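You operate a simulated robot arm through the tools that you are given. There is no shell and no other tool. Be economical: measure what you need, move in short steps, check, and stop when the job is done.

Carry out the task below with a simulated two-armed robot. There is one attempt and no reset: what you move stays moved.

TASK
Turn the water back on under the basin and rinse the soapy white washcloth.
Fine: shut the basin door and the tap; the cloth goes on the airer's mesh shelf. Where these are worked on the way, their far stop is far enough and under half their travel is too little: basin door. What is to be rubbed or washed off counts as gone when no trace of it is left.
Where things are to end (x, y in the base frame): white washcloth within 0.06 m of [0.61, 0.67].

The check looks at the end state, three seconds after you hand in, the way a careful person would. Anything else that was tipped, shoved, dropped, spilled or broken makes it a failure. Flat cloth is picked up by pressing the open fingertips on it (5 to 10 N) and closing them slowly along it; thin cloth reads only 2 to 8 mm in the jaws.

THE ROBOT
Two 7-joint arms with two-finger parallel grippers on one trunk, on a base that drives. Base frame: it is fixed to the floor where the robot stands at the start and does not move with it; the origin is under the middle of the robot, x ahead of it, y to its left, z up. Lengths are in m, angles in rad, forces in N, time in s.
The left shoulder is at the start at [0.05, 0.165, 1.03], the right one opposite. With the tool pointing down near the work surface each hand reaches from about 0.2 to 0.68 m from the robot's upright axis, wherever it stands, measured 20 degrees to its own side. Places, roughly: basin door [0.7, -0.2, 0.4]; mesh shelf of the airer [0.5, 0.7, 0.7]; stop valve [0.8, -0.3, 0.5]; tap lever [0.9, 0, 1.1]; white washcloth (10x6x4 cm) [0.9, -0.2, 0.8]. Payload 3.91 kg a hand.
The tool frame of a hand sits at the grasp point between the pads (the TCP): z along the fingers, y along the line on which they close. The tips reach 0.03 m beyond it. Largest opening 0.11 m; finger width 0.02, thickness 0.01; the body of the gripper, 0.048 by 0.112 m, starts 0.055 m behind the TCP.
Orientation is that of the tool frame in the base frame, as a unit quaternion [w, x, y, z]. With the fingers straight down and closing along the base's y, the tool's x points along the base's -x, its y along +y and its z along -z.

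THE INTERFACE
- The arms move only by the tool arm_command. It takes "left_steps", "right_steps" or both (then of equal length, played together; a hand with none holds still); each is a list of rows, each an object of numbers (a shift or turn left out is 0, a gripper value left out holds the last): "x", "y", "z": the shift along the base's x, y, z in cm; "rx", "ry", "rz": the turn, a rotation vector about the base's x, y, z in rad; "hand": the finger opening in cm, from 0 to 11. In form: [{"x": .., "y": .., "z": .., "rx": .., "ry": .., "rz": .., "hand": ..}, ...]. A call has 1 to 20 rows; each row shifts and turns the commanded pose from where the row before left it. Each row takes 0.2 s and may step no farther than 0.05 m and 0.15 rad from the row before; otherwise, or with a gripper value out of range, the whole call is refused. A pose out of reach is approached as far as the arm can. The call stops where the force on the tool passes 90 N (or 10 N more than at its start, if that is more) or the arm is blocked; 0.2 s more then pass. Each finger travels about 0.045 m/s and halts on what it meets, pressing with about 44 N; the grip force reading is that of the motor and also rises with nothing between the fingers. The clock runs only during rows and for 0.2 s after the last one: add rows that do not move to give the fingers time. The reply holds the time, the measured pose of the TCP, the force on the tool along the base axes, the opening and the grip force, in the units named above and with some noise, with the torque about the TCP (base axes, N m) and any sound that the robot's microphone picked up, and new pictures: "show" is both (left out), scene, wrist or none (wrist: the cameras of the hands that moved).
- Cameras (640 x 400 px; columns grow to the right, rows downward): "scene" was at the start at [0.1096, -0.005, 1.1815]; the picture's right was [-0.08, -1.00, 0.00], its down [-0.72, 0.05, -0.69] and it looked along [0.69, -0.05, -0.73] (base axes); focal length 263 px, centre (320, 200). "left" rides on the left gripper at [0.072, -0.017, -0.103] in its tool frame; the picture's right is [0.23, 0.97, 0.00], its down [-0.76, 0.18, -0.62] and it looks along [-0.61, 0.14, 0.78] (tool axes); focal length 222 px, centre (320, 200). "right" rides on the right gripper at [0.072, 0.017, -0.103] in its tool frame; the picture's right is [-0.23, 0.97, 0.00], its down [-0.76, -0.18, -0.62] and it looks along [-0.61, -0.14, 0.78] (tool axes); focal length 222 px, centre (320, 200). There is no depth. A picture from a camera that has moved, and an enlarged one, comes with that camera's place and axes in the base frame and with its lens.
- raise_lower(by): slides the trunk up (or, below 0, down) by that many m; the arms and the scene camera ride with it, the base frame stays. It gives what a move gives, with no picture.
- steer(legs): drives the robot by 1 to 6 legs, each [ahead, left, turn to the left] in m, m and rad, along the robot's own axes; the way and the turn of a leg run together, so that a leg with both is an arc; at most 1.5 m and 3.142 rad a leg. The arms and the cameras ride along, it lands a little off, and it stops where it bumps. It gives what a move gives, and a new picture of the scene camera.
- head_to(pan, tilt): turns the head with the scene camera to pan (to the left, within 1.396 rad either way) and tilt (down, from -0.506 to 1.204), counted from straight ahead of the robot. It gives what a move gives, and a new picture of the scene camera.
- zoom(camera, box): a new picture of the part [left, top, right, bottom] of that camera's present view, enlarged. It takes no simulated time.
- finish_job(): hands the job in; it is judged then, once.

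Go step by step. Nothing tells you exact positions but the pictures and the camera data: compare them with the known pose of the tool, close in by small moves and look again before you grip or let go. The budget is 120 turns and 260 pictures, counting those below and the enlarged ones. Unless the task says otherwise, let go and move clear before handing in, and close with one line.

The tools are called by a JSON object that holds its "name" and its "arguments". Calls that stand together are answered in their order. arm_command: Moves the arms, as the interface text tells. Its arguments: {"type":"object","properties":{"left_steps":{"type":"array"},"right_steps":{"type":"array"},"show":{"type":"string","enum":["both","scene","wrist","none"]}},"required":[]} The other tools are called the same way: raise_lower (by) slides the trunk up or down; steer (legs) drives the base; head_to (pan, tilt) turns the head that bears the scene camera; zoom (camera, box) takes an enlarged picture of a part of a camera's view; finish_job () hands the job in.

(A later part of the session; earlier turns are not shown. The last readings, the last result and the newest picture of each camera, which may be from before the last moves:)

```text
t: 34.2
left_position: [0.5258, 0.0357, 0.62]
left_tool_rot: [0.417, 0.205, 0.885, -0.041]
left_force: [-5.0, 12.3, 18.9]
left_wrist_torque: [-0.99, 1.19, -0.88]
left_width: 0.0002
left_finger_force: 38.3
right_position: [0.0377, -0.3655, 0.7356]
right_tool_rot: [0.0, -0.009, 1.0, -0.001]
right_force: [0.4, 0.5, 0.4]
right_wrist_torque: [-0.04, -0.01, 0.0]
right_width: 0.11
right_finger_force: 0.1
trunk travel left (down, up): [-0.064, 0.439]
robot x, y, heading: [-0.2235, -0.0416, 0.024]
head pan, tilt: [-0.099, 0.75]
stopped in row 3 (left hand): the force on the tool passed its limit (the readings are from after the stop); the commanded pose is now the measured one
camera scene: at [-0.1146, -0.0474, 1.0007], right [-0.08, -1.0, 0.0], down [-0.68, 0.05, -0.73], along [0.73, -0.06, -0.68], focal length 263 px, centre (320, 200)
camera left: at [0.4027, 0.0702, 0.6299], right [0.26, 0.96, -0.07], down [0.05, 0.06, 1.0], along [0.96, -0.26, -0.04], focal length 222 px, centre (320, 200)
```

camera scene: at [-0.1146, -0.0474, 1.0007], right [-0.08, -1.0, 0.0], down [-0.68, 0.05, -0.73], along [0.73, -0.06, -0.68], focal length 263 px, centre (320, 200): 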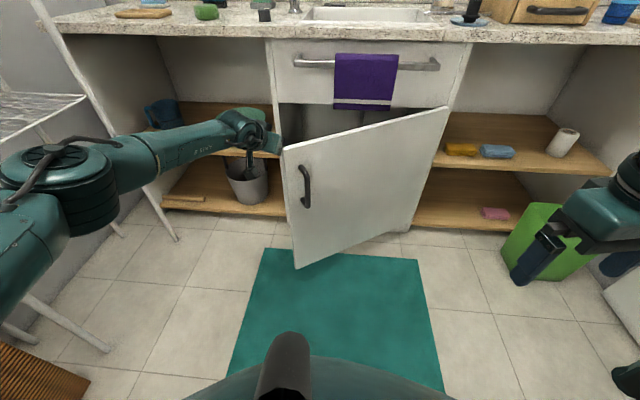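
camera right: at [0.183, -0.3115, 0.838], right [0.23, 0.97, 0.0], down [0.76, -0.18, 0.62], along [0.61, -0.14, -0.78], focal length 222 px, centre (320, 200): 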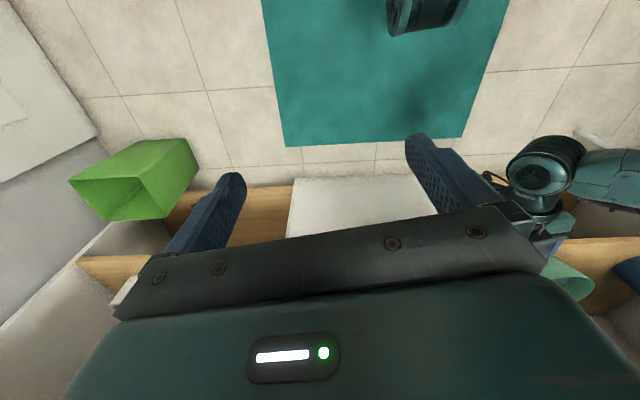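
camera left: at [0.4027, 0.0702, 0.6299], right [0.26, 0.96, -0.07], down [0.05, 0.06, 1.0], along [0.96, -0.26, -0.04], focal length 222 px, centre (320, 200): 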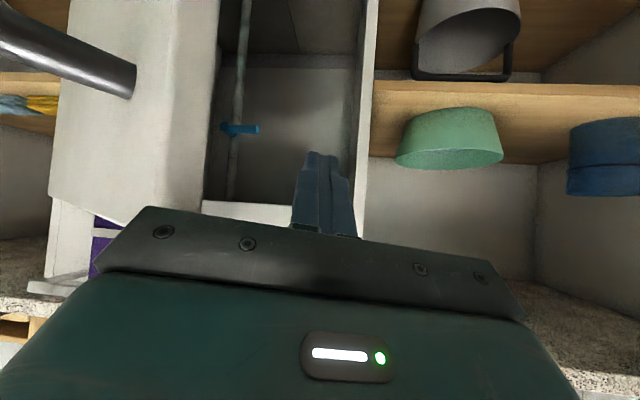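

The body catches the edge again. I'll lift, point the fingers straight down and come over the top of the door instead, with the base a bit further forward.

{"name": "arm_command", "arguments": {"left_steps": [{"y": 3, "z": 2}, {"z": 4}, {"z": 4, "x": -3}, {"z": 3, "x": -3, "rx": 0.046, "ry": 0.136}, {"x": -3, "rx": 0.046, "ry": 0.136}, {"x": -2, "rx": 0.046, "ry": 0.136}, {"rx": 0.046, "ry": 0.136}, {"rx": 0.046, "ry": 0.136}, {"rx": 0.046, "ry": 0.136}, {}], "show": "none"}}

{"name": "steer", "arguments": {"legs": [[0.12, 0, -0.02]]}}

```text
t: 36.4
left_position: [0.3944, 0.0787, 0.7456]
left_tool_rot: [0.042, 0.229, 0.973, -0.005]
left_force: [0.1, 1.0, -0.8]
left_wrist_torque: [0.0, 0.03, -0.02]
left_width: 0.0
left_finger_force: 38.4
left hand out of reach, approached as far as the arm can: row 9
right_position: [0.0392, -0.3656, 0.7334]
right_tool_rot: [-0.001, -0.01, 1.0, -0.001]
right_force: [0.0, 0.1, -0.6]
right_wrist_torque: [0.05, -0.03, 0.02]
right_width: 0.1099
right_finger_force: 0.0
trunk travel left (down, up): [-0.064, 0.439]
robot x, y, heading: [-0.2259, -0.0448, 0.016]
head pan, tilt: [-0.099, 0.75]
```

```text
t: 37.6
left_position: [0.5157, 0.0642, 0.7454]
left_tool_rot: [0.043, 0.239, 0.97, -0.007]
left_force: [0.1, 0.7, -0.1]
left_wrist_torque: [0.0, 0.03, 0.01]
left_width: 0.0
left_finger_force: 37.8
right_position: [0.1495, -0.3702, 0.734]
right_tool_rot: [0.0, 0.001, 1.0, -0.001]
right_force: [-0.4, 0.4, 0.2]
right_wrist_torque: [0.01, 0.0, 0.0]
right_width: 0.1101
right_finger_force: 0.2
trunk travel left (down, up): [-0.064, 0.439]
robot x, y, heading: [-0.1111, -0.0425, -0.0]
head pan, tilt: [-0.099, 0.75]
camera scene: at [0.0059, -0.0493, 1.0004], right [-0.1, -0.99, 0.0], down [-0.68, 0.07, -0.73], along [0.73, -0.07, -0.68], focal length 263 px, centre (320, 200)
```

scene: 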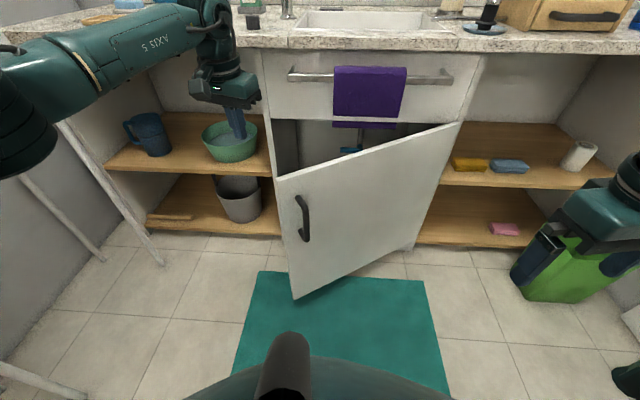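

The hand is above and just inside the free edge. I'll go down to z ≈ 0.63 and sweep along the opening arc.

{"name": "arm_command", "arguments": {"left_steps": [{"z": -4}, {"z": -4}, {"z": -3.5, "y": -2}, {"y": -4}, {"y": -4}, {"y": -3, "x": -2}, {"y": -2.5, "x": -3}, {"y": -2.5, "x": -3}, {"y": -2.5, "x": -3}, {"y": -3, "x": -3}, {"y": -3, "x": -3}]}}

```text
t: 40.0
left_position: [0.3485, -0.2012, 0.6338]
left_tool_rot: [0.044, 0.238, 0.97, -0.007]
left_force: [0.3, 0.3, 0.6]
left_wrist_torque: [0.0, -0.01, -0.02]
left_width: 0.0001
left_finger_force: 37.9
right_position: [0.1511, -0.3709, 0.7342]
right_tool_rot: [-0.001, 0.002, 1.0, -0.001]
right_force: [0.5, 1.2, 0.4]
right_wrist_torque: [-0.02, 0.0, -0.01]
right_width: 0.11
right_finger_force: 0.1
trunk travel left (down, up): [-0.064, 0.439]
robot x, y, heading: [-0.1071, -0.0404, -0.001]
head pan, tilt: [-0.099, 0.75]
camera scene: at [0.006, -0.0492, 1.0004], right [-0.1, -0.99, 0.0], down [-0.68, 0.07, -0.73], along [0.73, -0.07, -0.68], focal length 263 px, centre (320, 200)
camera left: at [0.2678, -0.1786, 0.7288], right [0.25, 0.97, -0.01], down [0.7, -0.17, 0.69], along [0.66, -0.18, -0.72], focal length 222 px, centre (320, 200)
```

scene: 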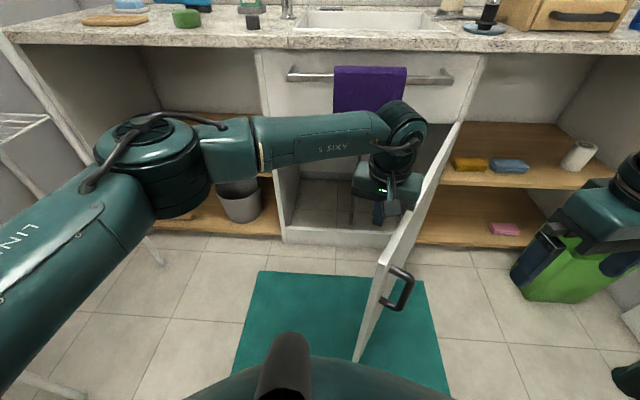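
left: 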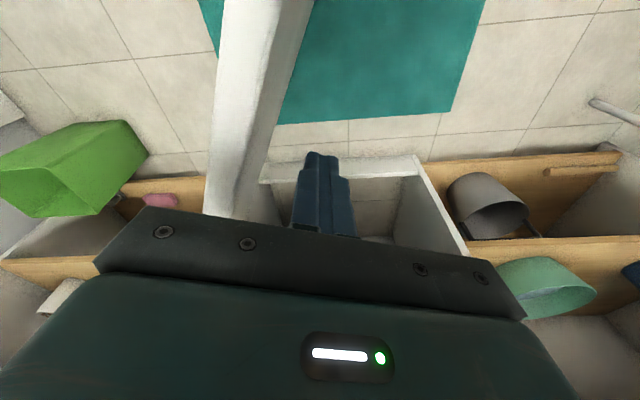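

The door is about 65° open. I'll push a bit more to about 80°, then lift the hand out.

{"name": "arm_command", "arguments": {"left_steps": [{"y": -3, "x": 1}, {"y": -3, "x": 1}, {"y": -3, "x": 1}, {"y": -3, "x": 1}, {"y": 3}, {"y": 3, "z": 3}, {"z": 4}, {"y": 4, "z": 3}, {"y": 4}, {"y": 4}, {"y": 4, "x": -3}, {"y": 4, "x": -3}, {"y": 4}]}}

```text
t: 42.8
left_position: [0.3021, 0.0675, 0.7284]
left_tool_rot: [0.044, 0.238, 0.97, -0.006]
left_force: [-0.3, 0.8, 0.0]
left_wrist_torque: [0.02, 0.02, -0.02]
left_width: 0.0001
left_finger_force: 37.5
left hand out of reach, approached as far as the arm can: row 2, 3, 4
right_position: [0.1514, -0.3701, 0.7342]
right_tool_rot: [-0.001, 0.002, 1.0, 0.0]
right_force: [-0.3, 0.6, 0.0]
right_wrist_torque: [0.03, -0.01, 0.02]
right_width: 0.11
right_finger_force: 0.0
trunk travel left (down, up): [-0.064, 0.439]
robot x, y, heading: [-0.1071, -0.0429, -0.002]
head pan, tilt: [-0.099, 0.75]
camera scene: at [0.006, -0.0494, 1.0004], right [-0.1, -0.99, 0.0], down [-0.68, 0.07, -0.73], along [0.73, -0.07, -0.68], focal length 263 px, centre (320, 200)
camera left: at [0.2213, 0.0895, 0.8246], right [0.25, 0.97, -0.01], down [0.7, -0.17, 0.69], along [0.66, -0.18, -0.72], focal length 222 px, centre (320, 200)
```

scene: 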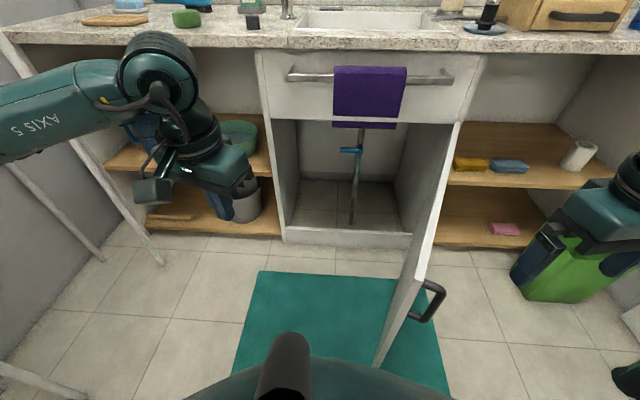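
left: 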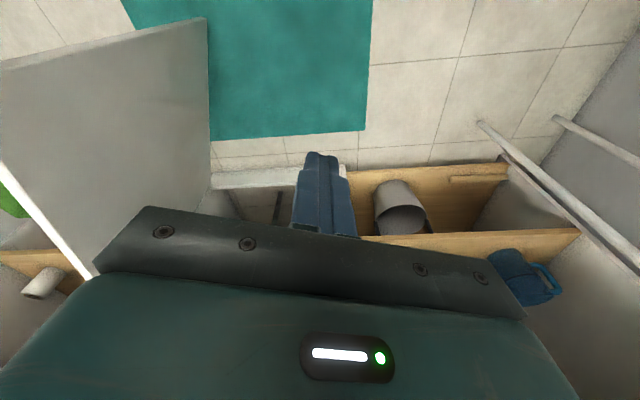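

The door stands at about 75° and the blue valve lever is visible on the vertical pipe. I'll zoom in on it.

{"name": "zoom", "arguments": {"camera": "scene", "box": [300, 110, 420, 240]}}

{"name": "raise_lower", "arguments": {"by": -0.06}}

{"name": "zoom", "arguments": {"camera": "scene", "box": [300, 90, 420, 220]}}

```text
3.08 times, centred on (360, 175) of scene
camera zoom: at [0.006, -0.0494, 1.0004], right [-0.1, -0.99, 0.0], down [-0.68, 0.07, -0.73], along [0.73, -0.07, -0.68], focal length 810 px, centre (197, 277)
```

zoom: 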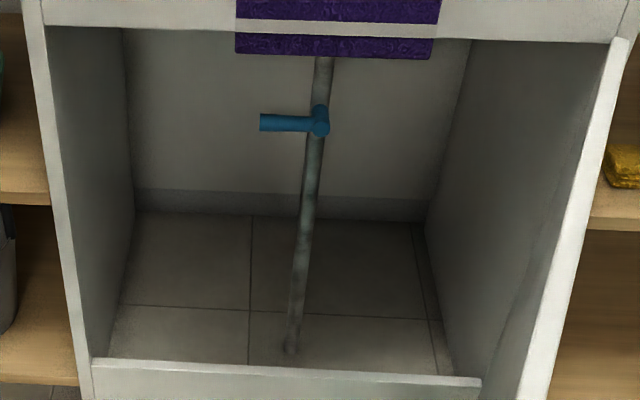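

```text
t: 43.8
left_position: [0.3026, 0.067, 0.6683]
left_tool_rot: [0.043, 0.239, 0.97, -0.007]
left_force: [-1.4, 0.0, 0.4]
left_wrist_torque: [0.03, -0.02, -0.03]
left_width: 0.0
left_finger_force: 37.8
right_position: [0.1505, -0.3705, 0.6741]
right_tool_rot: [0.0, 0.001, 1.0, -0.001]
right_force: [0.0, -0.4, -0.7]
right_wrist_torque: [-0.01, 0.0, 0.0]
right_width: 0.1101
right_finger_force: 0.0
trunk travel left (down, up): [-0.004, 0.499]
robot x, y, heading: [-0.1031, -0.0396, -0.003]
head pan, tilt: [-0.099, 0.75]
```

```text
3.08 times, centred on (360, 155) of scene
camera zoom: at [0.0059, -0.0493, 0.9404], right [-0.1, -0.99, 0.0], down [-0.68, 0.07, -0.73], along [0.73, -0.07, -0.68], focal length 810 px, centre (197, 338)
```

zoom: 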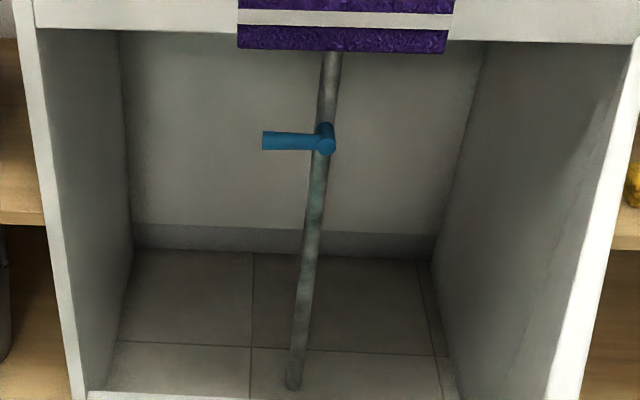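

The valve hub is about (0.87, -0.29, 0.445), with its blue lever pointing left to y ≈ -0.21, so it's closed across the pipe. First I'll use the right hand, fingers down inside the door, to push the door further and make room.

{"name": "arm_command", "arguments": {"right_steps": [{"z": 3, "hand": 0}, {"x": 4, "y": 1}, {"x": 4, "y": 1}, {"x": 4, "y": 1}, {"x": 3, "y": 1}, {}]}}

```text
t: 45.2
left_position: [0.3023, 0.0674, 0.6693]
left_tool_rot: [0.043, 0.239, 0.97, -0.006]
left_force: [0.5, -0.6, -0.7]
left_wrist_torque: [-0.02, 0.0, -0.03]
left_width: 0.0
left_finger_force: 37.1
right_position: [0.3022, -0.3318, 0.705]
right_tool_rot: [0.0, 0.001, 1.0, -0.001]
right_force: [-0.5, 0.3, 0.2]
right_wrist_torque: [0.0, -0.01, -0.04]
right_width: 0.0
right_finger_force: 14.5
trunk travel left (down, up): [-0.004, 0.499]
robot x, y, heading: [-0.1081, -0.0415, -0.0]
head pan, tilt: [-0.099, 0.75]
camera scene: at [0.006, -0.0493, 0.9404], right [-0.1, -0.99, 0.0], down [-0.68, 0.07, -0.73], along [0.73, -0.07, -0.68], focal length 263 px, centre (320, 200)
camera right: at [0.227, -0.3138, 0.8082], right [0.23, 0.97, 0.0], down [0.76, -0.18, 0.62], along [0.61, -0.14, -0.78], focal length 222 px, centre (320, 200)
```

scene: 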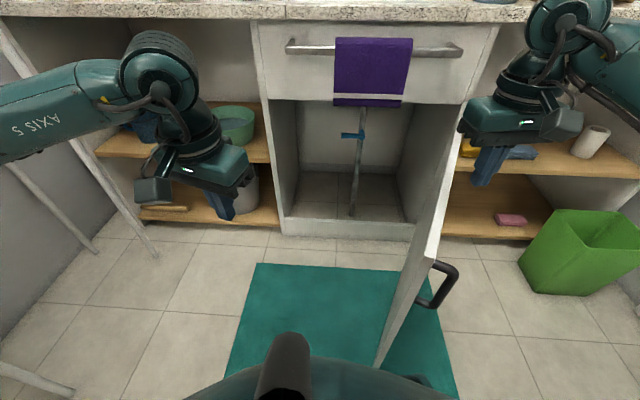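
right: 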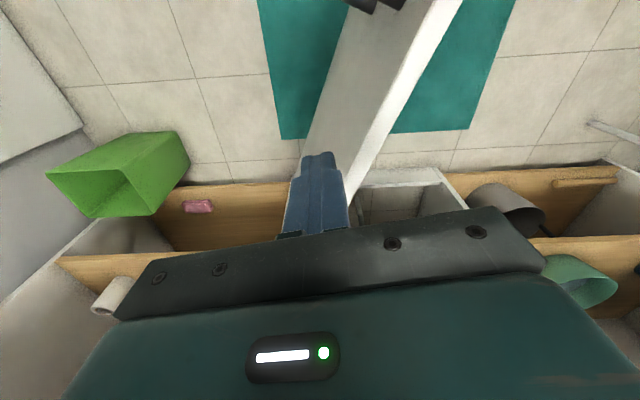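

The right hand is actually on the outer side, so the door is nearer 60° open. I'll lift it over the door top to the inside and push rightward.

{"name": "arm_command", "arguments": {"right_steps": [{"z": 3}, {"y": 4, "z": 2}, {"y": 4}, {"y": 4}, {"y": 3}, {"z": -4}, {"z": -4}, {"z": -4}, {"y": -4}, {"y": -4}, {"y": -4}, {"y": -4}, {"y": -4}, {"y": -4}]}}

```text
t: 48.2
left_position: [0.3027, 0.0673, 0.669]
left_tool_rot: [0.043, 0.24, 0.97, -0.006]
left_force: [-0.6, -0.6, -0.1]
left_wrist_torque: [-0.03, -0.03, 0.01]
left_width: 0.0
left_finger_force: 38.0
right_position: [0.3015, -0.4234, 0.6344]
right_tool_rot: [0.0, 0.002, 1.0, -0.001]
right_force: [-0.1, 1.4, -0.5]
right_wrist_torque: [-0.02, -0.03, 0.0]
right_width: 0.0
right_finger_force: 37.7
trunk travel left (down, up): [-0.004, 0.499]
robot x, y, heading: [-0.1084, -0.0404, -0.007]
head pan, tilt: [-0.099, 0.75]
camera scene: at [0.006, -0.0492, 0.9404], right [-0.1, -0.99, 0.0], down [-0.68, 0.07, -0.73], along [0.73, -0.07, -0.68], focal length 263 px, centre (320, 200)
camera right: at [0.2269, -0.4047, 0.7381], right [0.23, 0.97, 0.0], down [0.76, -0.18, 0.62], along [0.61, -0.14, -0.78], focal length 222 px, centre (320, 200)
```

scene: 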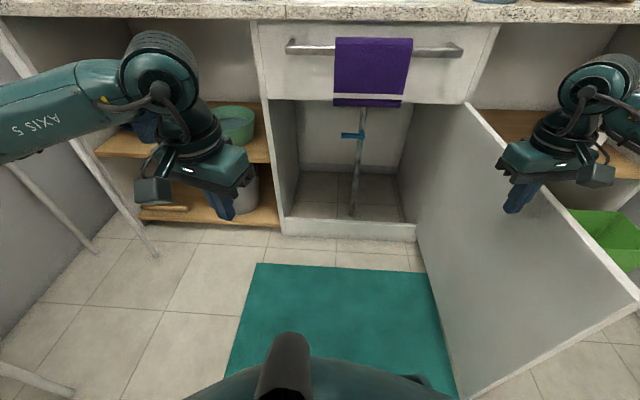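
right: 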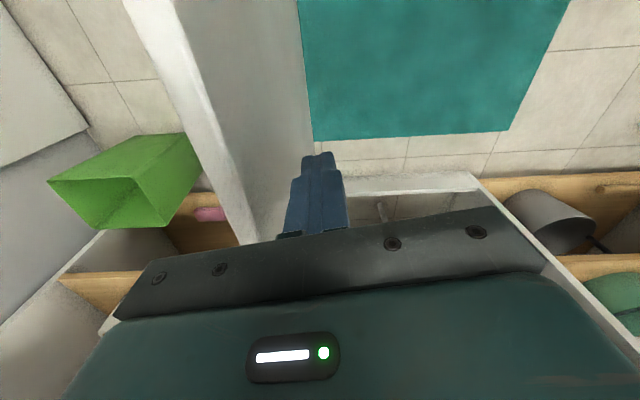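

The door is now about 78° and the bin is well clear (y < -0.9). I'll push a bit further, then raise the right hand and free it.

{"name": "arm_command", "arguments": {"right_steps": [{"y": -4}, {"y": -4}, {"y": -3}, {"y": 4}, {"y": 4}, {"z": 5}, {"z": 5}, {"z": 5}, {"y": 4, "hand": 3}]}}

```text
t: 49.0
left_position: [0.3017, 0.0682, 0.6685]
left_tool_rot: [0.044, 0.237, 0.97, -0.007]
left_force: [-0.4, -0.3, 0.0]
left_wrist_torque: [-0.03, 0.03, 0.03]
left_width: 0.0
left_finger_force: 37.7
right_position: [0.3027, -0.5007, 0.6316]
right_tool_rot: [-0.006, -0.023, 0.999, 0.022]
right_force: [-2.1, 14.5, 3.2]
right_wrist_torque: [-0.26, -0.01, -0.2]
right_width: 0.0
right_finger_force: 38.2
trunk travel left (down, up): [-0.004, 0.499]
robot x, y, heading: [-0.1058, -0.0386, 0.003]
head pan, tilt: [-0.099, 0.75]
stopped in row 4 (right hand): the force on the tool passed its limit (the readings are from after the stop); the commanded pose is now the measured one
camera scene: at [0.0053, -0.0468, 0.9406], right [-0.1, -1.0, 0.0], down [-0.68, 0.07, -0.73], along [0.73, -0.07, -0.68], focal length 263 px, centre (320, 200)
camera right: at [0.2283, -0.4915, 0.7367], right [0.18, 0.98, 0.04], down [0.78, -0.17, 0.61], along [0.6, -0.08, -0.79], focal length 222 px, centre (320, 200)
```

scene: 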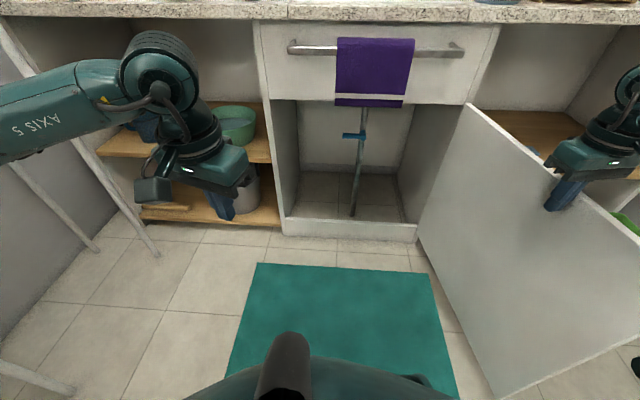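
right: 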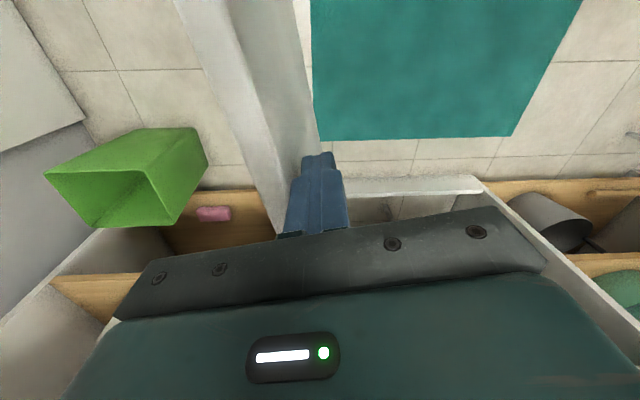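

The door has reached its stop near 90°. I'll pull the right hand off it, raise it clear and pitch it forward for the valve.

{"name": "arm_command", "arguments": {"right_steps": [{"y": 4}, {"y": 4}, {"y": 4, "z": 3}, {"y": 4, "z": 3}, {"y": 4, "ry": -0.14}, {"y": 2, "ry": -0.14}, {"ry": -0.14}, {"ry": -0.14}, {"ry": -0.14}, {"ry": -0.14}, {}], "show": "none"}}

{"name": "steer", "arguments": {"legs": [[0.2, 0, 0]]}}

```text
t: 51.4
left_position: [0.3018, 0.0689, 0.6682]
left_tool_rot: [0.043, 0.239, 0.97, -0.005]
left_force: [-0.3, 0.3, 0.5]
left_wrist_torque: [0.02, -0.02, 0.0]
left_width: 0.0001
left_finger_force: 37.8
right_position: [0.3061, -0.2832, 0.6917]
right_tool_rot: [0.401, -0.026, 0.915, 0.01]
right_force: [-0.8, -0.1, -0.1]
right_wrist_torque: [0.02, 0.0, -0.01]
right_width: 0.0002
right_finger_force: 37.9
right hand out of reach, approached as far as the arm can: row 10
trunk travel left (down, up): [-0.004, 0.499]
robot x, y, heading: [-0.1066, -0.0424, 0.005]
head pan, tilt: [-0.099, 0.75]
```

```text
t: 53.0
left_position: [0.498, 0.0689, 0.669]
left_tool_rot: [0.043, 0.237, 0.97, -0.006]
left_force: [-0.3, -0.1, 0.1]
left_wrist_torque: [-0.01, 0.01, -0.02]
left_width: 0.0001
left_finger_force: 37.6
right_position: [0.504, -0.2852, 0.692]
right_tool_rot: [0.401, -0.027, 0.916, 0.01]
right_force: [0.5, -0.5, 0.3]
right_wrist_torque: [0.02, -0.05, -0.01]
right_width: 0.0
right_finger_force: 38.0
trunk travel left (down, up): [-0.004, 0.499]
robot x, y, heading: [0.0916, -0.0407, -0.001]
head pan, tilt: [-0.099, 0.75]
camera scene: at [0.2028, -0.0478, 0.9404], right [-0.1, -1.0, 0.0], down [-0.68, 0.07, -0.73], along [0.73, -0.07, -0.68], focal length 263 px, centre (320, 200)
```

scene: 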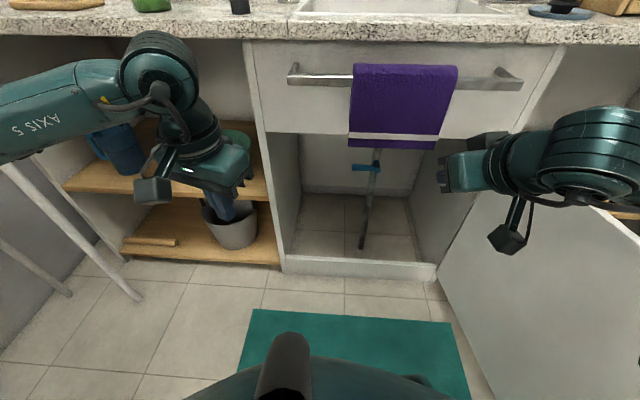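

The towel hem hangs to z ≈ 0.63, so the hand must enter below it. I'll flatten the right hand to about 0.35 rad pitch while staying outside at x ≈ 0.6.

{"name": "arm_command", "arguments": {"right_steps": [{"x": 2, "z": -2}, {"x": 2, "z": -3, "y": 1}, {"x": 2, "z": -3, "y": 1}, {"x": 1, "z": -3, "y": 1, "ry": -0.13}, {"z": -3, "y": 1, "ry": -0.13}, {"ry": -0.13, "y": 1}, {"rx": 0.03, "rz": -0.03}, {}]}}

```text
t: 54.8
left_position: [0.4987, 0.0683, 0.6675]
left_tool_rot: [0.043, 0.238, 0.97, -0.006]
left_force: [0.2, 0.4, -0.2]
left_wrist_torque: [0.0, -0.03, -0.03]
left_width: 0.0
left_finger_force: 37.4
right_position: [0.5794, -0.2684, 0.585]
right_tool_rot: [0.475, -0.006, 0.88, 0.014]
right_force: [-0.4, 0.5, -0.1]
right_wrist_torque: [0.0, 0.02, 0.0]
right_width: 0.0001
right_finger_force: 37.5
right hand out of reach, approached as far as the arm can: row 5, 6
trunk travel left (down, up): [-0.004, 0.499]
robot x, y, heading: [0.0911, -0.0409, 0.0]
head pan, tilt: [-0.099, 0.75]
camera scene: at [0.2028, -0.0478, 0.9403], right [-0.1, -1.0, 0.0], down [-0.68, 0.07, -0.73], along [0.73, -0.07, -0.68], focal length 263 px, centre (320, 200)
camera right: at [0.4509, -0.2543, 0.5807], right [0.1, 0.97, 0.21], down [-0.1, -0.2, 0.98], along [0.99, -0.12, 0.08], focal length 222 px, centre (320, 200)
```

scene: 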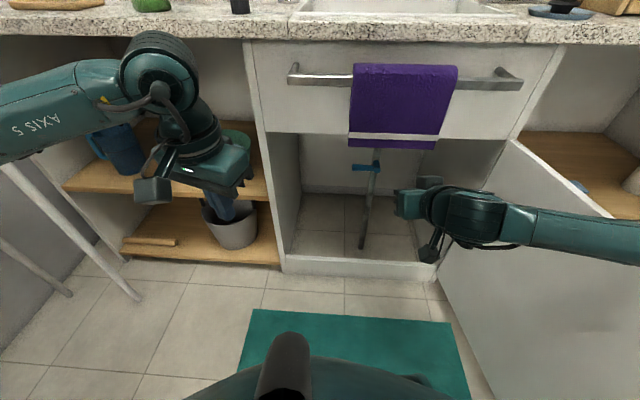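
right: 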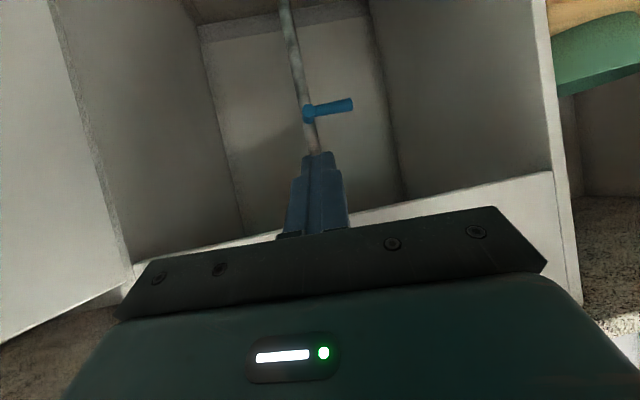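

The valve reads (0.87, -0.29, 0.45) with the lever end at y = -0.21. I'll try a lower, flatter entry so the hand passes well beneath the towel.

{"name": "arm_command", "arguments": {"right_steps": [{"x": 2, "z": -3, "y": 1}, {"x": 2, "z": -2, "y": 1}, {"x": 2, "z": -1, "y": 1, "ry": -0.1}, {"x": 2, "ry": -0.1}, {}], "show": "wrist"}}

{"name": "head_to", "arguments": {"pan": -0.7, "tilt": 0.7}}

```text
t: 56.0
left_position: [0.4981, 0.0709, 0.6699]
left_tool_rot: [0.044, 0.237, 0.97, -0.009]
left_force: [-0.4, 0.0, -0.1]
left_wrist_torque: [0.01, 0.01, -0.01]
left_width: 0.0001
left_finger_force: 38.1
right_position: [0.6052, -0.2677, 0.5874]
right_tool_rot: [0.485, -0.013, 0.874, 0.017]
right_force: [0.4, -0.3, -0.5]
right_wrist_torque: [0.02, 0.02, 0.01]
right_width: 0.0
right_finger_force: 37.1
right hand out of reach, approached as far as the arm can: row 1, 2, 3, 4
trunk travel left (down, up): [-0.004, 0.499]
robot x, y, heading: [0.0864, -0.0393, 0.001]
head pan, tilt: [-0.099, 0.75]
camera right: at [0.4764, -0.2548, 0.5809], right [0.08, 0.97, 0.21], down [-0.12, -0.2, 0.97], along [0.99, -0.1, 0.1], focal length 222 px, centre (320, 200)
```

right: 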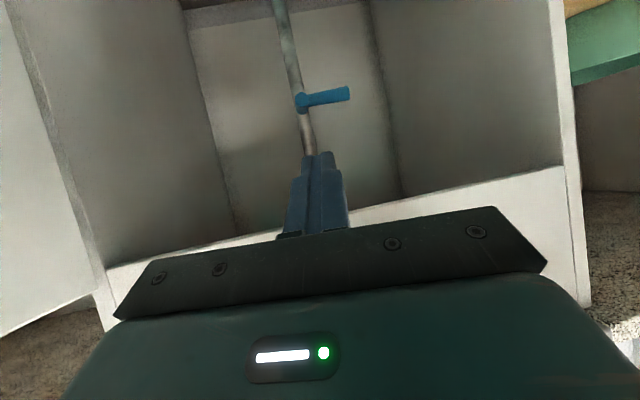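

```text
t: 57.0
left_position: [0.4985, 0.0713, 0.6689]
left_tool_rot: [0.046, 0.238, 0.97, -0.011]
left_force: [-0.9, 0.5, -0.3]
left_wrist_torque: [-0.04, 0.0, 0.0]
left_width: 0.0002
left_finger_force: 37.9
right_position: [0.6048, -0.2673, 0.5882]
right_tool_rot: [0.486, -0.013, 0.874, 0.017]
right_force: [0.5, -0.3, 0.0]
right_wrist_torque: [-0.02, -0.04, 0.02]
right_width: 0.0003
right_finger_force: 37.6
trunk travel left (down, up): [-0.004, 0.499]
robot x, y, heading: [0.0916, -0.0385, -0.004]
head pan, tilt: [-0.7, 0.7]
camera scene: at [0.1848, -0.0893, 0.9454], right [-0.64, -0.77, 0.01], down [-0.49, 0.41, -0.77], along [0.59, -0.5, -0.64], focal length 263 px, centre (320, 200)
```

scene: 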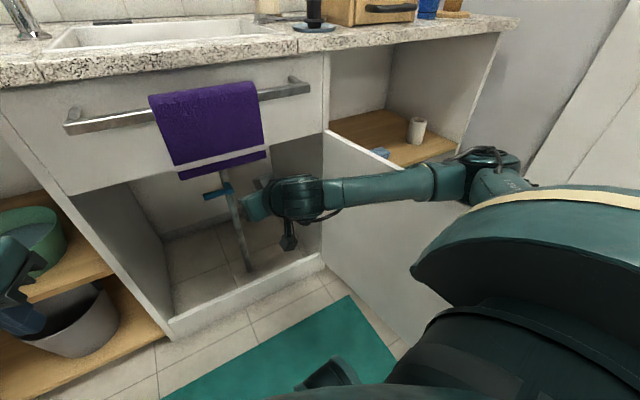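

The right forearm lies just over the door's top, so the right arm is the wrong tool here. I'll withdraw it upward and prepare the left hand, yawed right and pitched forward, to enter left of the towel.

{"name": "arm_command", "arguments": {"right_steps": [{"z": 3, "x": -2}, {"z": 4, "x": -3}, {"z": 4, "x": -3}, {"z": 4, "x": -3}, {"x": -4}, {"x": -4}, {"x": -4}, {}], "left_steps": [{"rx": -0.064, "ry": -0.124}, {"rx": -0.064, "ry": -0.124}, {"rx": -0.064, "ry": -0.124}, {"rx": -0.064, "ry": -0.124}, {"rx": -0.064, "ry": -0.124}, {"rx": -0.064, "ry": -0.124}, {"rx": -0.064, "ry": -0.124}, {}], "show": "none"}}

{"name": "head_to", "arguments": {"pan": -0.1, "tilt": 0.7}}

```text
t: 58.8
left_position: [0.5099, 0.066, 0.6669]
left_tool_rot: [0.494, 0.204, 0.838, -0.116]
left_force: [-0.1, 0.5, 0.6]
left_wrist_torque: [-0.03, 0.0, 0.0]
left_width: 0.0
left_finger_force: 37.8
left hand out of reach, approached as far as the arm can: row 7
right_position: [0.5172, -0.2723, 0.7545]
right_tool_rot: [0.481, -0.012, 0.876, 0.021]
right_force: [0.0, 0.0, -0.3]
right_wrist_torque: [-0.01, 0.0, -0.03]
right_width: 0.0
right_finger_force: 37.5
right hand out of reach, approached as far as the arm can: row 3, 4, 5, 6, 7
trunk travel left (down, up): [-0.004, 0.499]
robot x, y, heading: [0.0906, -0.0398, -0.001]
head pan, tilt: [-0.7, 0.7]
```

```text
t: 59.8
left_position: [0.5095, 0.0662, 0.6673]
left_tool_rot: [0.493, 0.204, 0.837, -0.116]
left_force: [0.3, -0.1, 0.9]
left_wrist_torque: [0.02, 0.01, -0.01]
left_width: 0.0002
left_finger_force: 38.1
right_position: [0.5159, -0.2734, 0.7528]
right_tool_rot: [0.481, -0.012, 0.876, 0.021]
right_force: [0.0, 0.1, -0.7]
right_wrist_torque: [0.02, 0.03, -0.03]
right_width: 0.0002
right_finger_force: 37.4
trunk travel left (down, up): [-0.004, 0.499]
robot x, y, heading: [0.086, -0.0423, -0.0]
head pan, tilt: [-0.099, 0.7]
camera scene: at [0.2049, -0.048, 0.9447], right [-0.1, -0.99, 0.0], down [-0.64, 0.06, -0.76], along [0.76, -0.08, -0.64], focal length 263 px, centre (320, 200)
```

scene: 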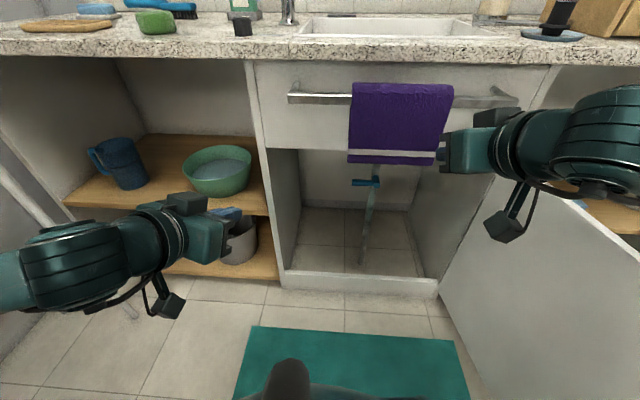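

The left hand is pitched about 0.5 and yawed right about 0.47. I'll bring it to the opening at (0.69, -0.1, 0.52), left of and below the towel.

{"name": "arm_command", "arguments": {"left_steps": [{"x": 2, "z": -3}, {"x": 3, "z": -3, "y": -3}, {"x": 3, "z": -3, "y": -3}, {"x": 3.5, "z": -3, "y": -3.5}, {"x": 3.5, "z": -3, "y": -3.5}, {"x": 3, "y": -3}, {}]}}

```text
refused: row 2 steps farther than a row can; nothing moved
```

{"name": "arm_command", "arguments": {"left_steps": [{"x": 2, "z": -3}, {"x": 2.5, "z": -3, "y": -2}, {"x": 2.5, "z": -3, "y": -2.5}, {"x": 3, "z": -2, "y": -3}, {"x": 3, "z": -2, "y": -3}, {"x": 3, "z": -2, "y": -3}, {"x": 3, "y": -3}, {}]}}

```text
t: 61.6
left_position: [0.6374, 0.0369, 0.5208]
left_tool_rot: [0.494, 0.203, 0.838, -0.115]
left_force: [0.2, 0.3, 0.6]
left_wrist_torque: [0.0, 0.03, -0.01]
left_width: 0.0
left_finger_force: 37.3
left hand out of reach, approached as far as the arm can: row 3, 4, 5, 6, 7
right_position: [0.5163, -0.2735, 0.7532]
right_tool_rot: [0.48, -0.012, 0.877, 0.02]
right_force: [0.3, 0.2, 0.2]
right_wrist_torque: [0.0, 0.02, 0.02]
right_width: 0.0
right_finger_force: 37.6
trunk travel left (down, up): [-0.004, 0.499]
robot x, y, heading: [0.0882, -0.0425, 0.002]
head pan, tilt: [-0.099, 0.7]
camera scene: at [0.2049, -0.048, 0.9447], right [-0.1, -1.0, 0.0], down [-0.64, 0.06, -0.76], along [0.76, -0.08, -0.64], focal length 263 px, centre (320, 200)
camera left: at [0.5166, 0.0792, 0.5075], right [0.35, 0.92, -0.19], down [-0.08, 0.23, 0.97], along [0.94, -0.32, 0.15], focal length 222 px, centre (320, 200)
```

scene: 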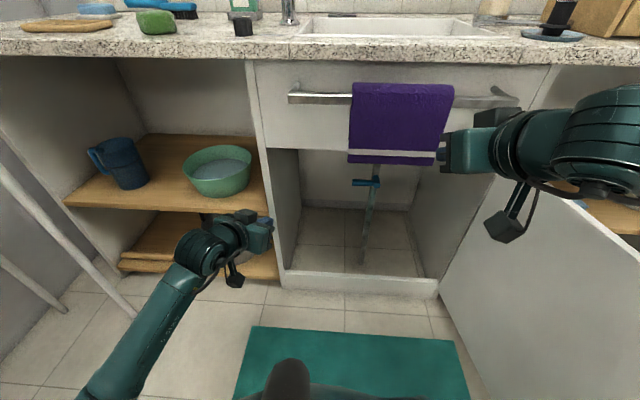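
left: 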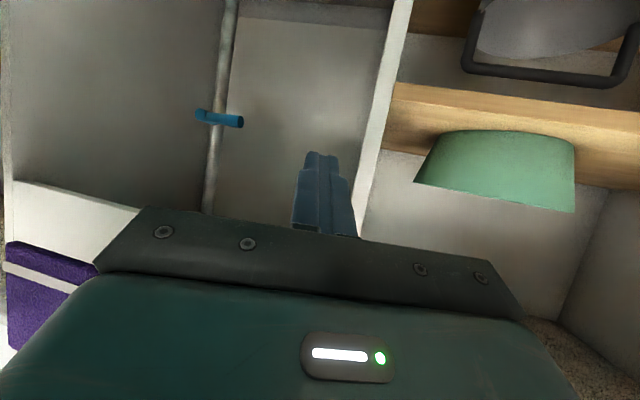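

The elbow swung low, which suits a flatter, more sideways hand. I'll try yawing further right while moving in.

{"name": "arm_command", "arguments": {"left_steps": [{"rz": -0.13}, {"rz": -0.13, "y": -2}, {"rz": -0.13, "y": -2, "x": 2}, {"y": -2, "x": 2}, {"y": -2, "x": 2}, {"y": -2, "x": 2}, {}]}}

```text
t: 63.2
left_position: [0.7146, -0.0645, 0.5194]
left_tool_rot: [0.463, 0.362, 0.781, -0.21]
left_force: [0.4, 0.8, 0.0]
left_wrist_torque: [0.03, -0.03, 0.03]
left_width: 0.0
left_finger_force: 37.5
right_position: [0.5162, -0.2724, 0.7526]
right_tool_rot: [0.481, -0.012, 0.877, 0.021]
right_force: [-0.5, -0.6, 0.8]
right_wrist_torque: [-0.01, 0.05, -0.02]
right_width: 0.0
right_finger_force: 38.1
trunk travel left (down, up): [-0.004, 0.499]
robot x, y, heading: [0.0922, -0.0423, -0.003]
head pan, tilt: [-0.099, 0.7]
camera scene: at [0.2049, -0.048, 0.9447], right [-0.1, -1.0, 0.0], down [-0.64, 0.06, -0.76], along [0.76, -0.08, -0.64], focal length 263 px, centre (320, 200)
camera left: at [0.62, 0.0207, 0.5064], right [0.67, 0.72, -0.19], down [0.01, 0.24, 0.97], along [0.74, -0.65, 0.15], focal length 222 px, centre (320, 200)
```

scene: 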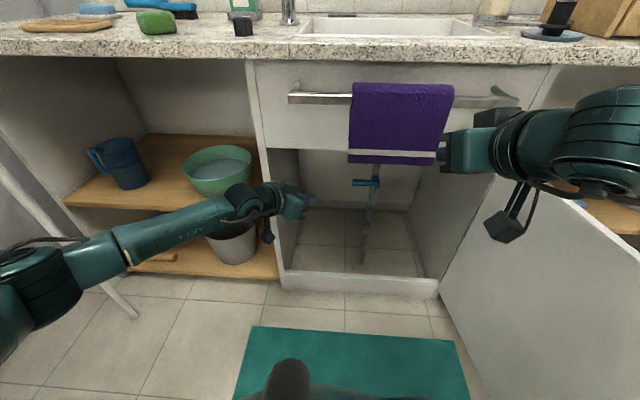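
left: 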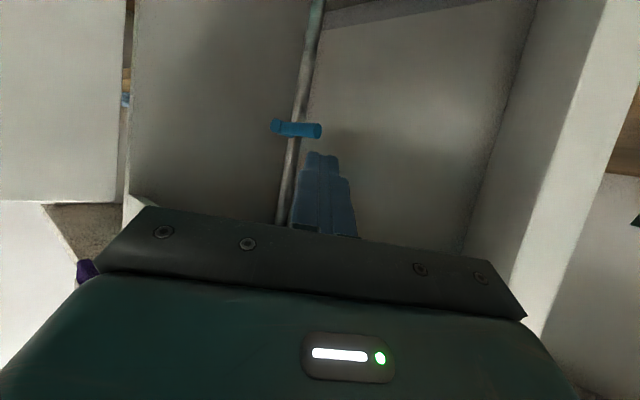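

This works well: the hand is entering left of the towel. I'll continue toward a spot just above the lever's end.

{"name": "arm_command", "arguments": {"left_steps": [{"x": 2.5, "y": -2.7}, {"x": 2.5, "y": -2.7}, {"x": 2.5, "y": -2.7, "z": -0.5}, {"x": 2.5, "y": -2.7, "z": -0.5}, {}]}}

```text
t: 64.4
left_position: [0.7879, -0.1743, 0.531]
left_tool_rot: [0.461, 0.364, 0.781, -0.21]
left_force: [0.9, 0.0, 0.1]
left_wrist_torque: [0.0, -0.02, 0.0]
left_width: 0.0001
left_finger_force: 37.8
left hand out of reach, approached as far as the arm can: row 4
right_position: [0.5156, -0.2731, 0.7532]
right_tool_rot: [0.481, -0.011, 0.877, 0.02]
right_force: [0.5, 0.7, 0.3]
right_wrist_torque: [0.02, -0.02, 0.02]
right_width: 0.0
right_finger_force: 37.5
trunk travel left (down, up): [-0.004, 0.499]
robot x, y, heading: [0.0904, -0.0404, -0.003]
head pan, tilt: [-0.099, 0.7]
camera scene: at [0.205, -0.0481, 0.9447], right [-0.1, -1.0, 0.0], down [-0.64, 0.06, -0.76], along [0.76, -0.08, -0.64], focal length 263 px, centre (320, 200)
camera left: at [0.6928, -0.0887, 0.5167], right [0.67, 0.71, -0.19], down [0.02, 0.24, 0.97], along [0.74, -0.66, 0.15], focal length 222 px, centre (320, 200)
```

scene: 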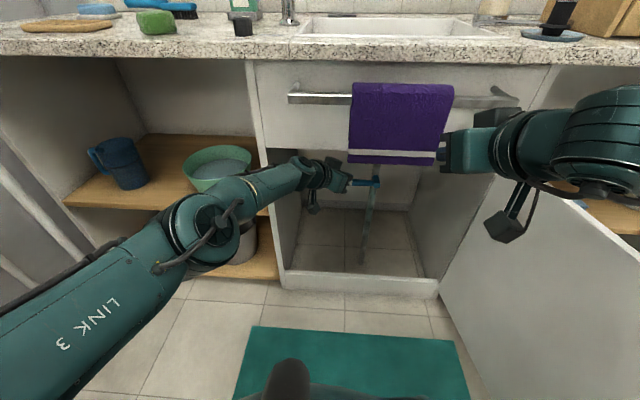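
left: 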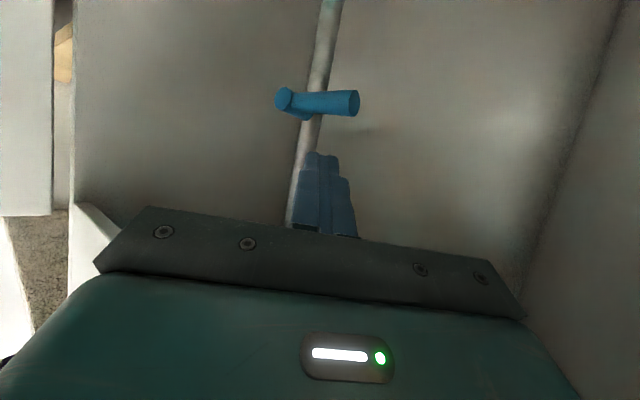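

The lever sits at about x = 0.845, z = 0.46. I'll drive the base slightly forward and right to bring the fingertip over the lever's end.

{"name": "steer", "arguments": {"legs": [[0.055, -0.03, 0]]}}

{"name": "arm_command", "arguments": {"left_steps": [{"z": -0.5}, {"z": -0.5}, {}]}}

```text
t: 65.4
left_position: [0.8387, -0.2064, 0.5195]
left_tool_rot: [0.454, 0.364, 0.785, -0.213]
left_force: [0.2, 0.1, 0.1]
left_wrist_torque: [0.0, -0.01, -0.05]
left_width: 0.0002
left_finger_force: 38.2
right_position: [0.5734, -0.3031, 0.7514]
right_tool_rot: [0.48, -0.011, 0.877, 0.02]
right_force: [0.6, -0.5, 0.7]
right_wrist_torque: [-0.01, 0.03, 0.03]
right_width: 0.0001
right_finger_force: 37.6
trunk travel left (down, up): [-0.004, 0.499]
robot x, y, heading: [0.1451, -0.0701, -0.0]
head pan, tilt: [-0.099, 0.7]
camera scene: at [0.2624, -0.0782, 0.9438], right [-0.1, -0.99, 0.0], down [-0.64, 0.06, -0.76], along [0.76, -0.08, -0.65], focal length 263 px, centre (320, 200)
```

scene: 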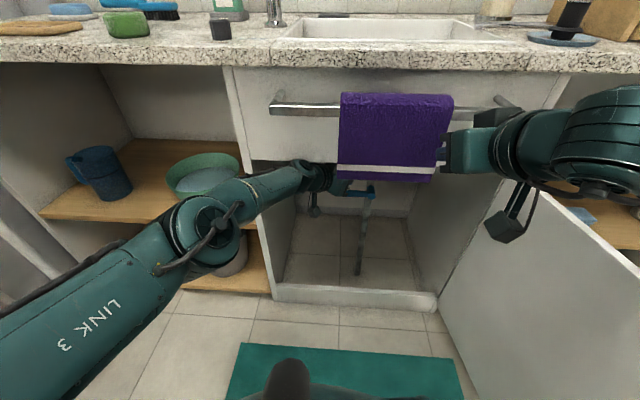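

```text
t: 66.2
left_position: [0.8369, -0.2067, 0.5126]
left_tool_rot: [0.456, 0.365, 0.782, -0.214]
left_force: [1.0, 0.0, 0.5]
left_wrist_torque: [-0.01, 0.0, 0.0]
left_width: 0.0001
left_finger_force: 37.8
right_position: [0.5709, -0.3025, 0.7533]
right_tool_rot: [0.481, -0.012, 0.876, 0.021]
right_force: [-0.2, -0.2, -0.1]
right_wrist_torque: [0.0, -0.04, 0.03]
right_width: 0.0
right_finger_force: 37.7
trunk travel left (down, up): [-0.004, 0.499]
robot x, y, heading: [0.1483, -0.0732, 0.001]
head pan, tilt: [-0.099, 0.7]
camera scene: at [0.2599, -0.0779, 0.9447], right [-0.1, -0.99, 0.0], down [-0.64, 0.06, -0.76], along [0.76, -0.08, -0.64], focal length 263 px, centre (320, 200)
camera left: at [0.7419, -0.1204, 0.5009], right [0.67, 0.71, -0.2], down [0.03, 0.24, 0.97], along [0.74, -0.66, 0.14], focal length 222 px, centre (320, 200)
```

scene: 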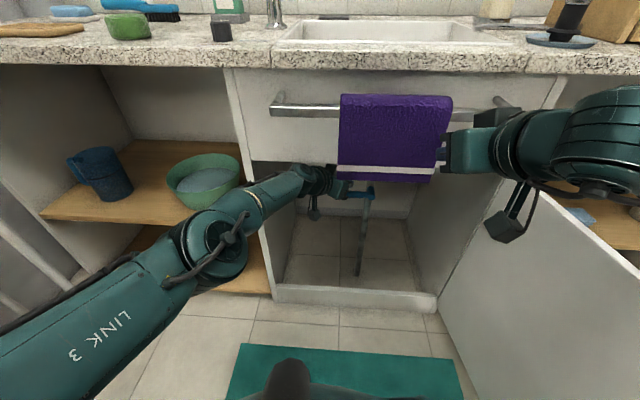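
left: 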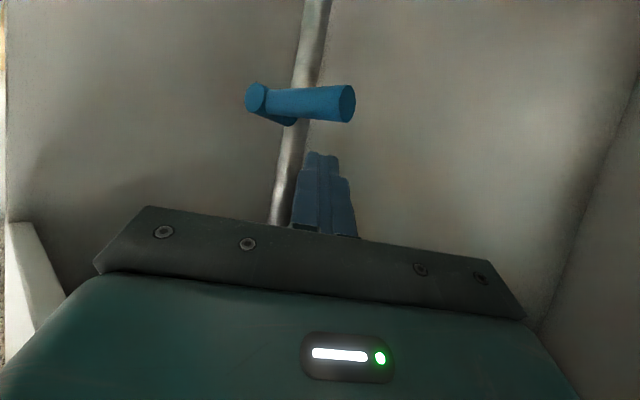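

The finger crosses just above the lever's outer end. I'll shift inward 2.4 cm and press down gently to test the turning direction.

{"name": "arm_command", "arguments": {"left_steps": [{"y": -1.2}, {"y": -1.2}, {"z": -1.5}, {"z": -1.5}, {"z": -1.5}, {"z": -1.5}, {}], "show": "wrist"}}

```text
t: 67.8
left_position: [0.8108, -0.2286, 0.4887]
left_tool_rot: [0.457, 0.365, 0.783, -0.213]
left_force: [-0.1, 0.1, 0.4]
left_wrist_torque: [0.02, -0.01, 0.01]
left_width: 0.0
left_finger_force: 38.4
left hand out of reach, approached as far as the arm can: row 1, 2, 3, 4, 5, 6
right_position: [0.5714, -0.3027, 0.7536]
right_tool_rot: [0.48, -0.012, 0.877, 0.02]
right_force: [-0.2, -0.2, -0.2]
right_wrist_torque: [-0.01, 0.03, -0.01]
right_width: 0.0
right_finger_force: 37.6
trunk travel left (down, up): [-0.004, 0.499]
robot x, y, heading: [0.1446, -0.0718, -0.002]
head pan, tilt: [-0.099, 0.7]
camera left: at [0.7168, -0.1425, 0.4763], right [0.67, 0.71, -0.2], down [0.03, 0.24, 0.97], along [0.74, -0.66, 0.14], focal length 222 px, centre (320, 200)
```

left: 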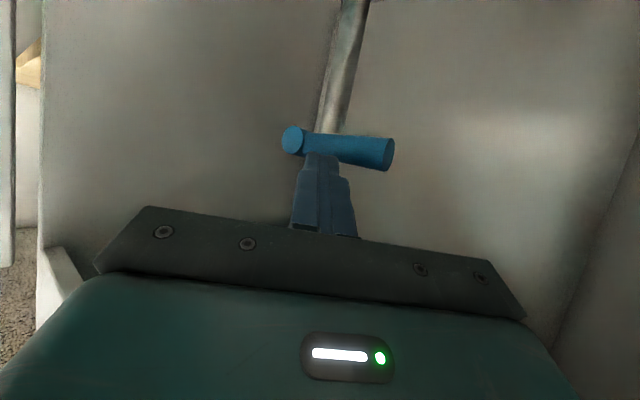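

The arm is stretched, so I'll lift slightly and bring the base 6 cm closer.

{"name": "arm_command", "arguments": {"left_steps": [{"z": 2, "x": -1}, {"z": 1}], "show": "none"}}

{"name": "arm_command", "arguments": {"right_steps": [{"x": -4}, {"x": -4}, {"x": -3}], "show": "none"}}

{"name": "steer", "arguments": {"legs": [[0.06, -0.01, 0]]}}

```text
t: 68.4
left_position: [0.8002, -0.2299, 0.519]
left_tool_rot: [0.455, 0.366, 0.783, -0.214]
left_force: [0.0, 0.0, -0.3]
left_wrist_torque: [0.03, -0.01, -0.02]
left_width: 0.0002
left_finger_force: 37.7
right_position: [0.5722, -0.3026, 0.7539]
right_tool_rot: [0.48, -0.011, 0.877, 0.02]
right_force: [0.1, 1.0, 0.5]
right_wrist_torque: [-0.01, 0.01, 0.01]
right_width: 0.0001
right_finger_force: 37.6
trunk travel left (down, up): [-0.004, 0.499]
robot x, y, heading: [0.1444, -0.0751, -0.003]
head pan, tilt: [-0.099, 0.7]
```

```text
t: 69.2
left_position: [0.8004, -0.2285, 0.5182]
left_tool_rot: [0.456, 0.364, 0.784, -0.213]
left_force: [-0.1, 0.9, 0.1]
left_wrist_torque: [-0.01, 0.01, -0.01]
left_width: 0.0
left_finger_force: 37.9
right_position: [0.555, -0.3097, 0.7878]
right_tool_rot: [0.48, -0.01, 0.877, 0.019]
right_force: [-0.4, -1.2, -0.1]
right_wrist_torque: [-0.04, 0.01, 0.0]
right_width: 0.0001
right_finger_force: 37.7
right hand out of reach, approached as far as the arm can: row 1, 2, 3
trunk travel left (down, up): [-0.004, 0.499]
robot x, y, heading: [0.1452, -0.0713, 0.002]
head pan, tilt: [-0.099, 0.7]
```

```text
t: 70.2
left_position: [0.8407, -0.24, 0.5072]
left_tool_rot: [0.444, 0.369, 0.787, -0.218]
left_force: [0.6, -0.5, -0.7]
left_wrist_torque: [-0.04, -0.02, 0.0]
left_width: 0.0
left_finger_force: 37.6
right_position: [0.5971, -0.315, 0.7877]
right_tool_rot: [0.48, -0.018, 0.877, 0.018]
right_force: [-20.4, -1.8, 9.4]
right_wrist_torque: [-0.06, -0.13, -0.08]
right_width: 0.0
right_finger_force: 37.5
trunk travel left (down, up): [-0.004, 0.499]
robot x, y, heading: [0.1988, -0.0799, -0.001]
head pan, tilt: [-0.099, 0.7]
stopped in leg 1: the force on the tool passed its limit (the readings are from after the stop); the commanded pose is now the measured one
camera scene: at [0.3092, -0.0866, 0.9449], right [-0.1, -0.99, 0.0], down [-0.64, 0.07, -0.77], along [0.76, -0.08, -0.64], focal length 263 px, centre (320, 200)
```

scene: 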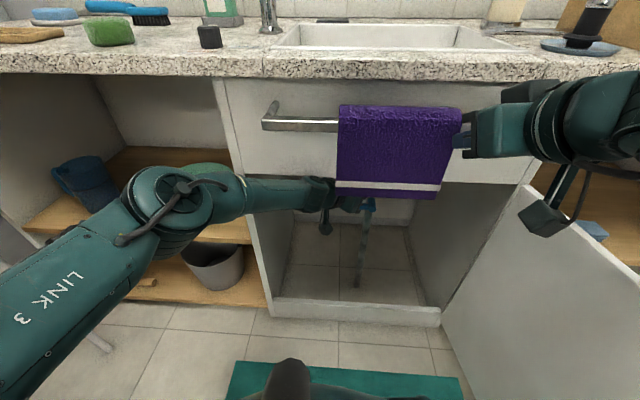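

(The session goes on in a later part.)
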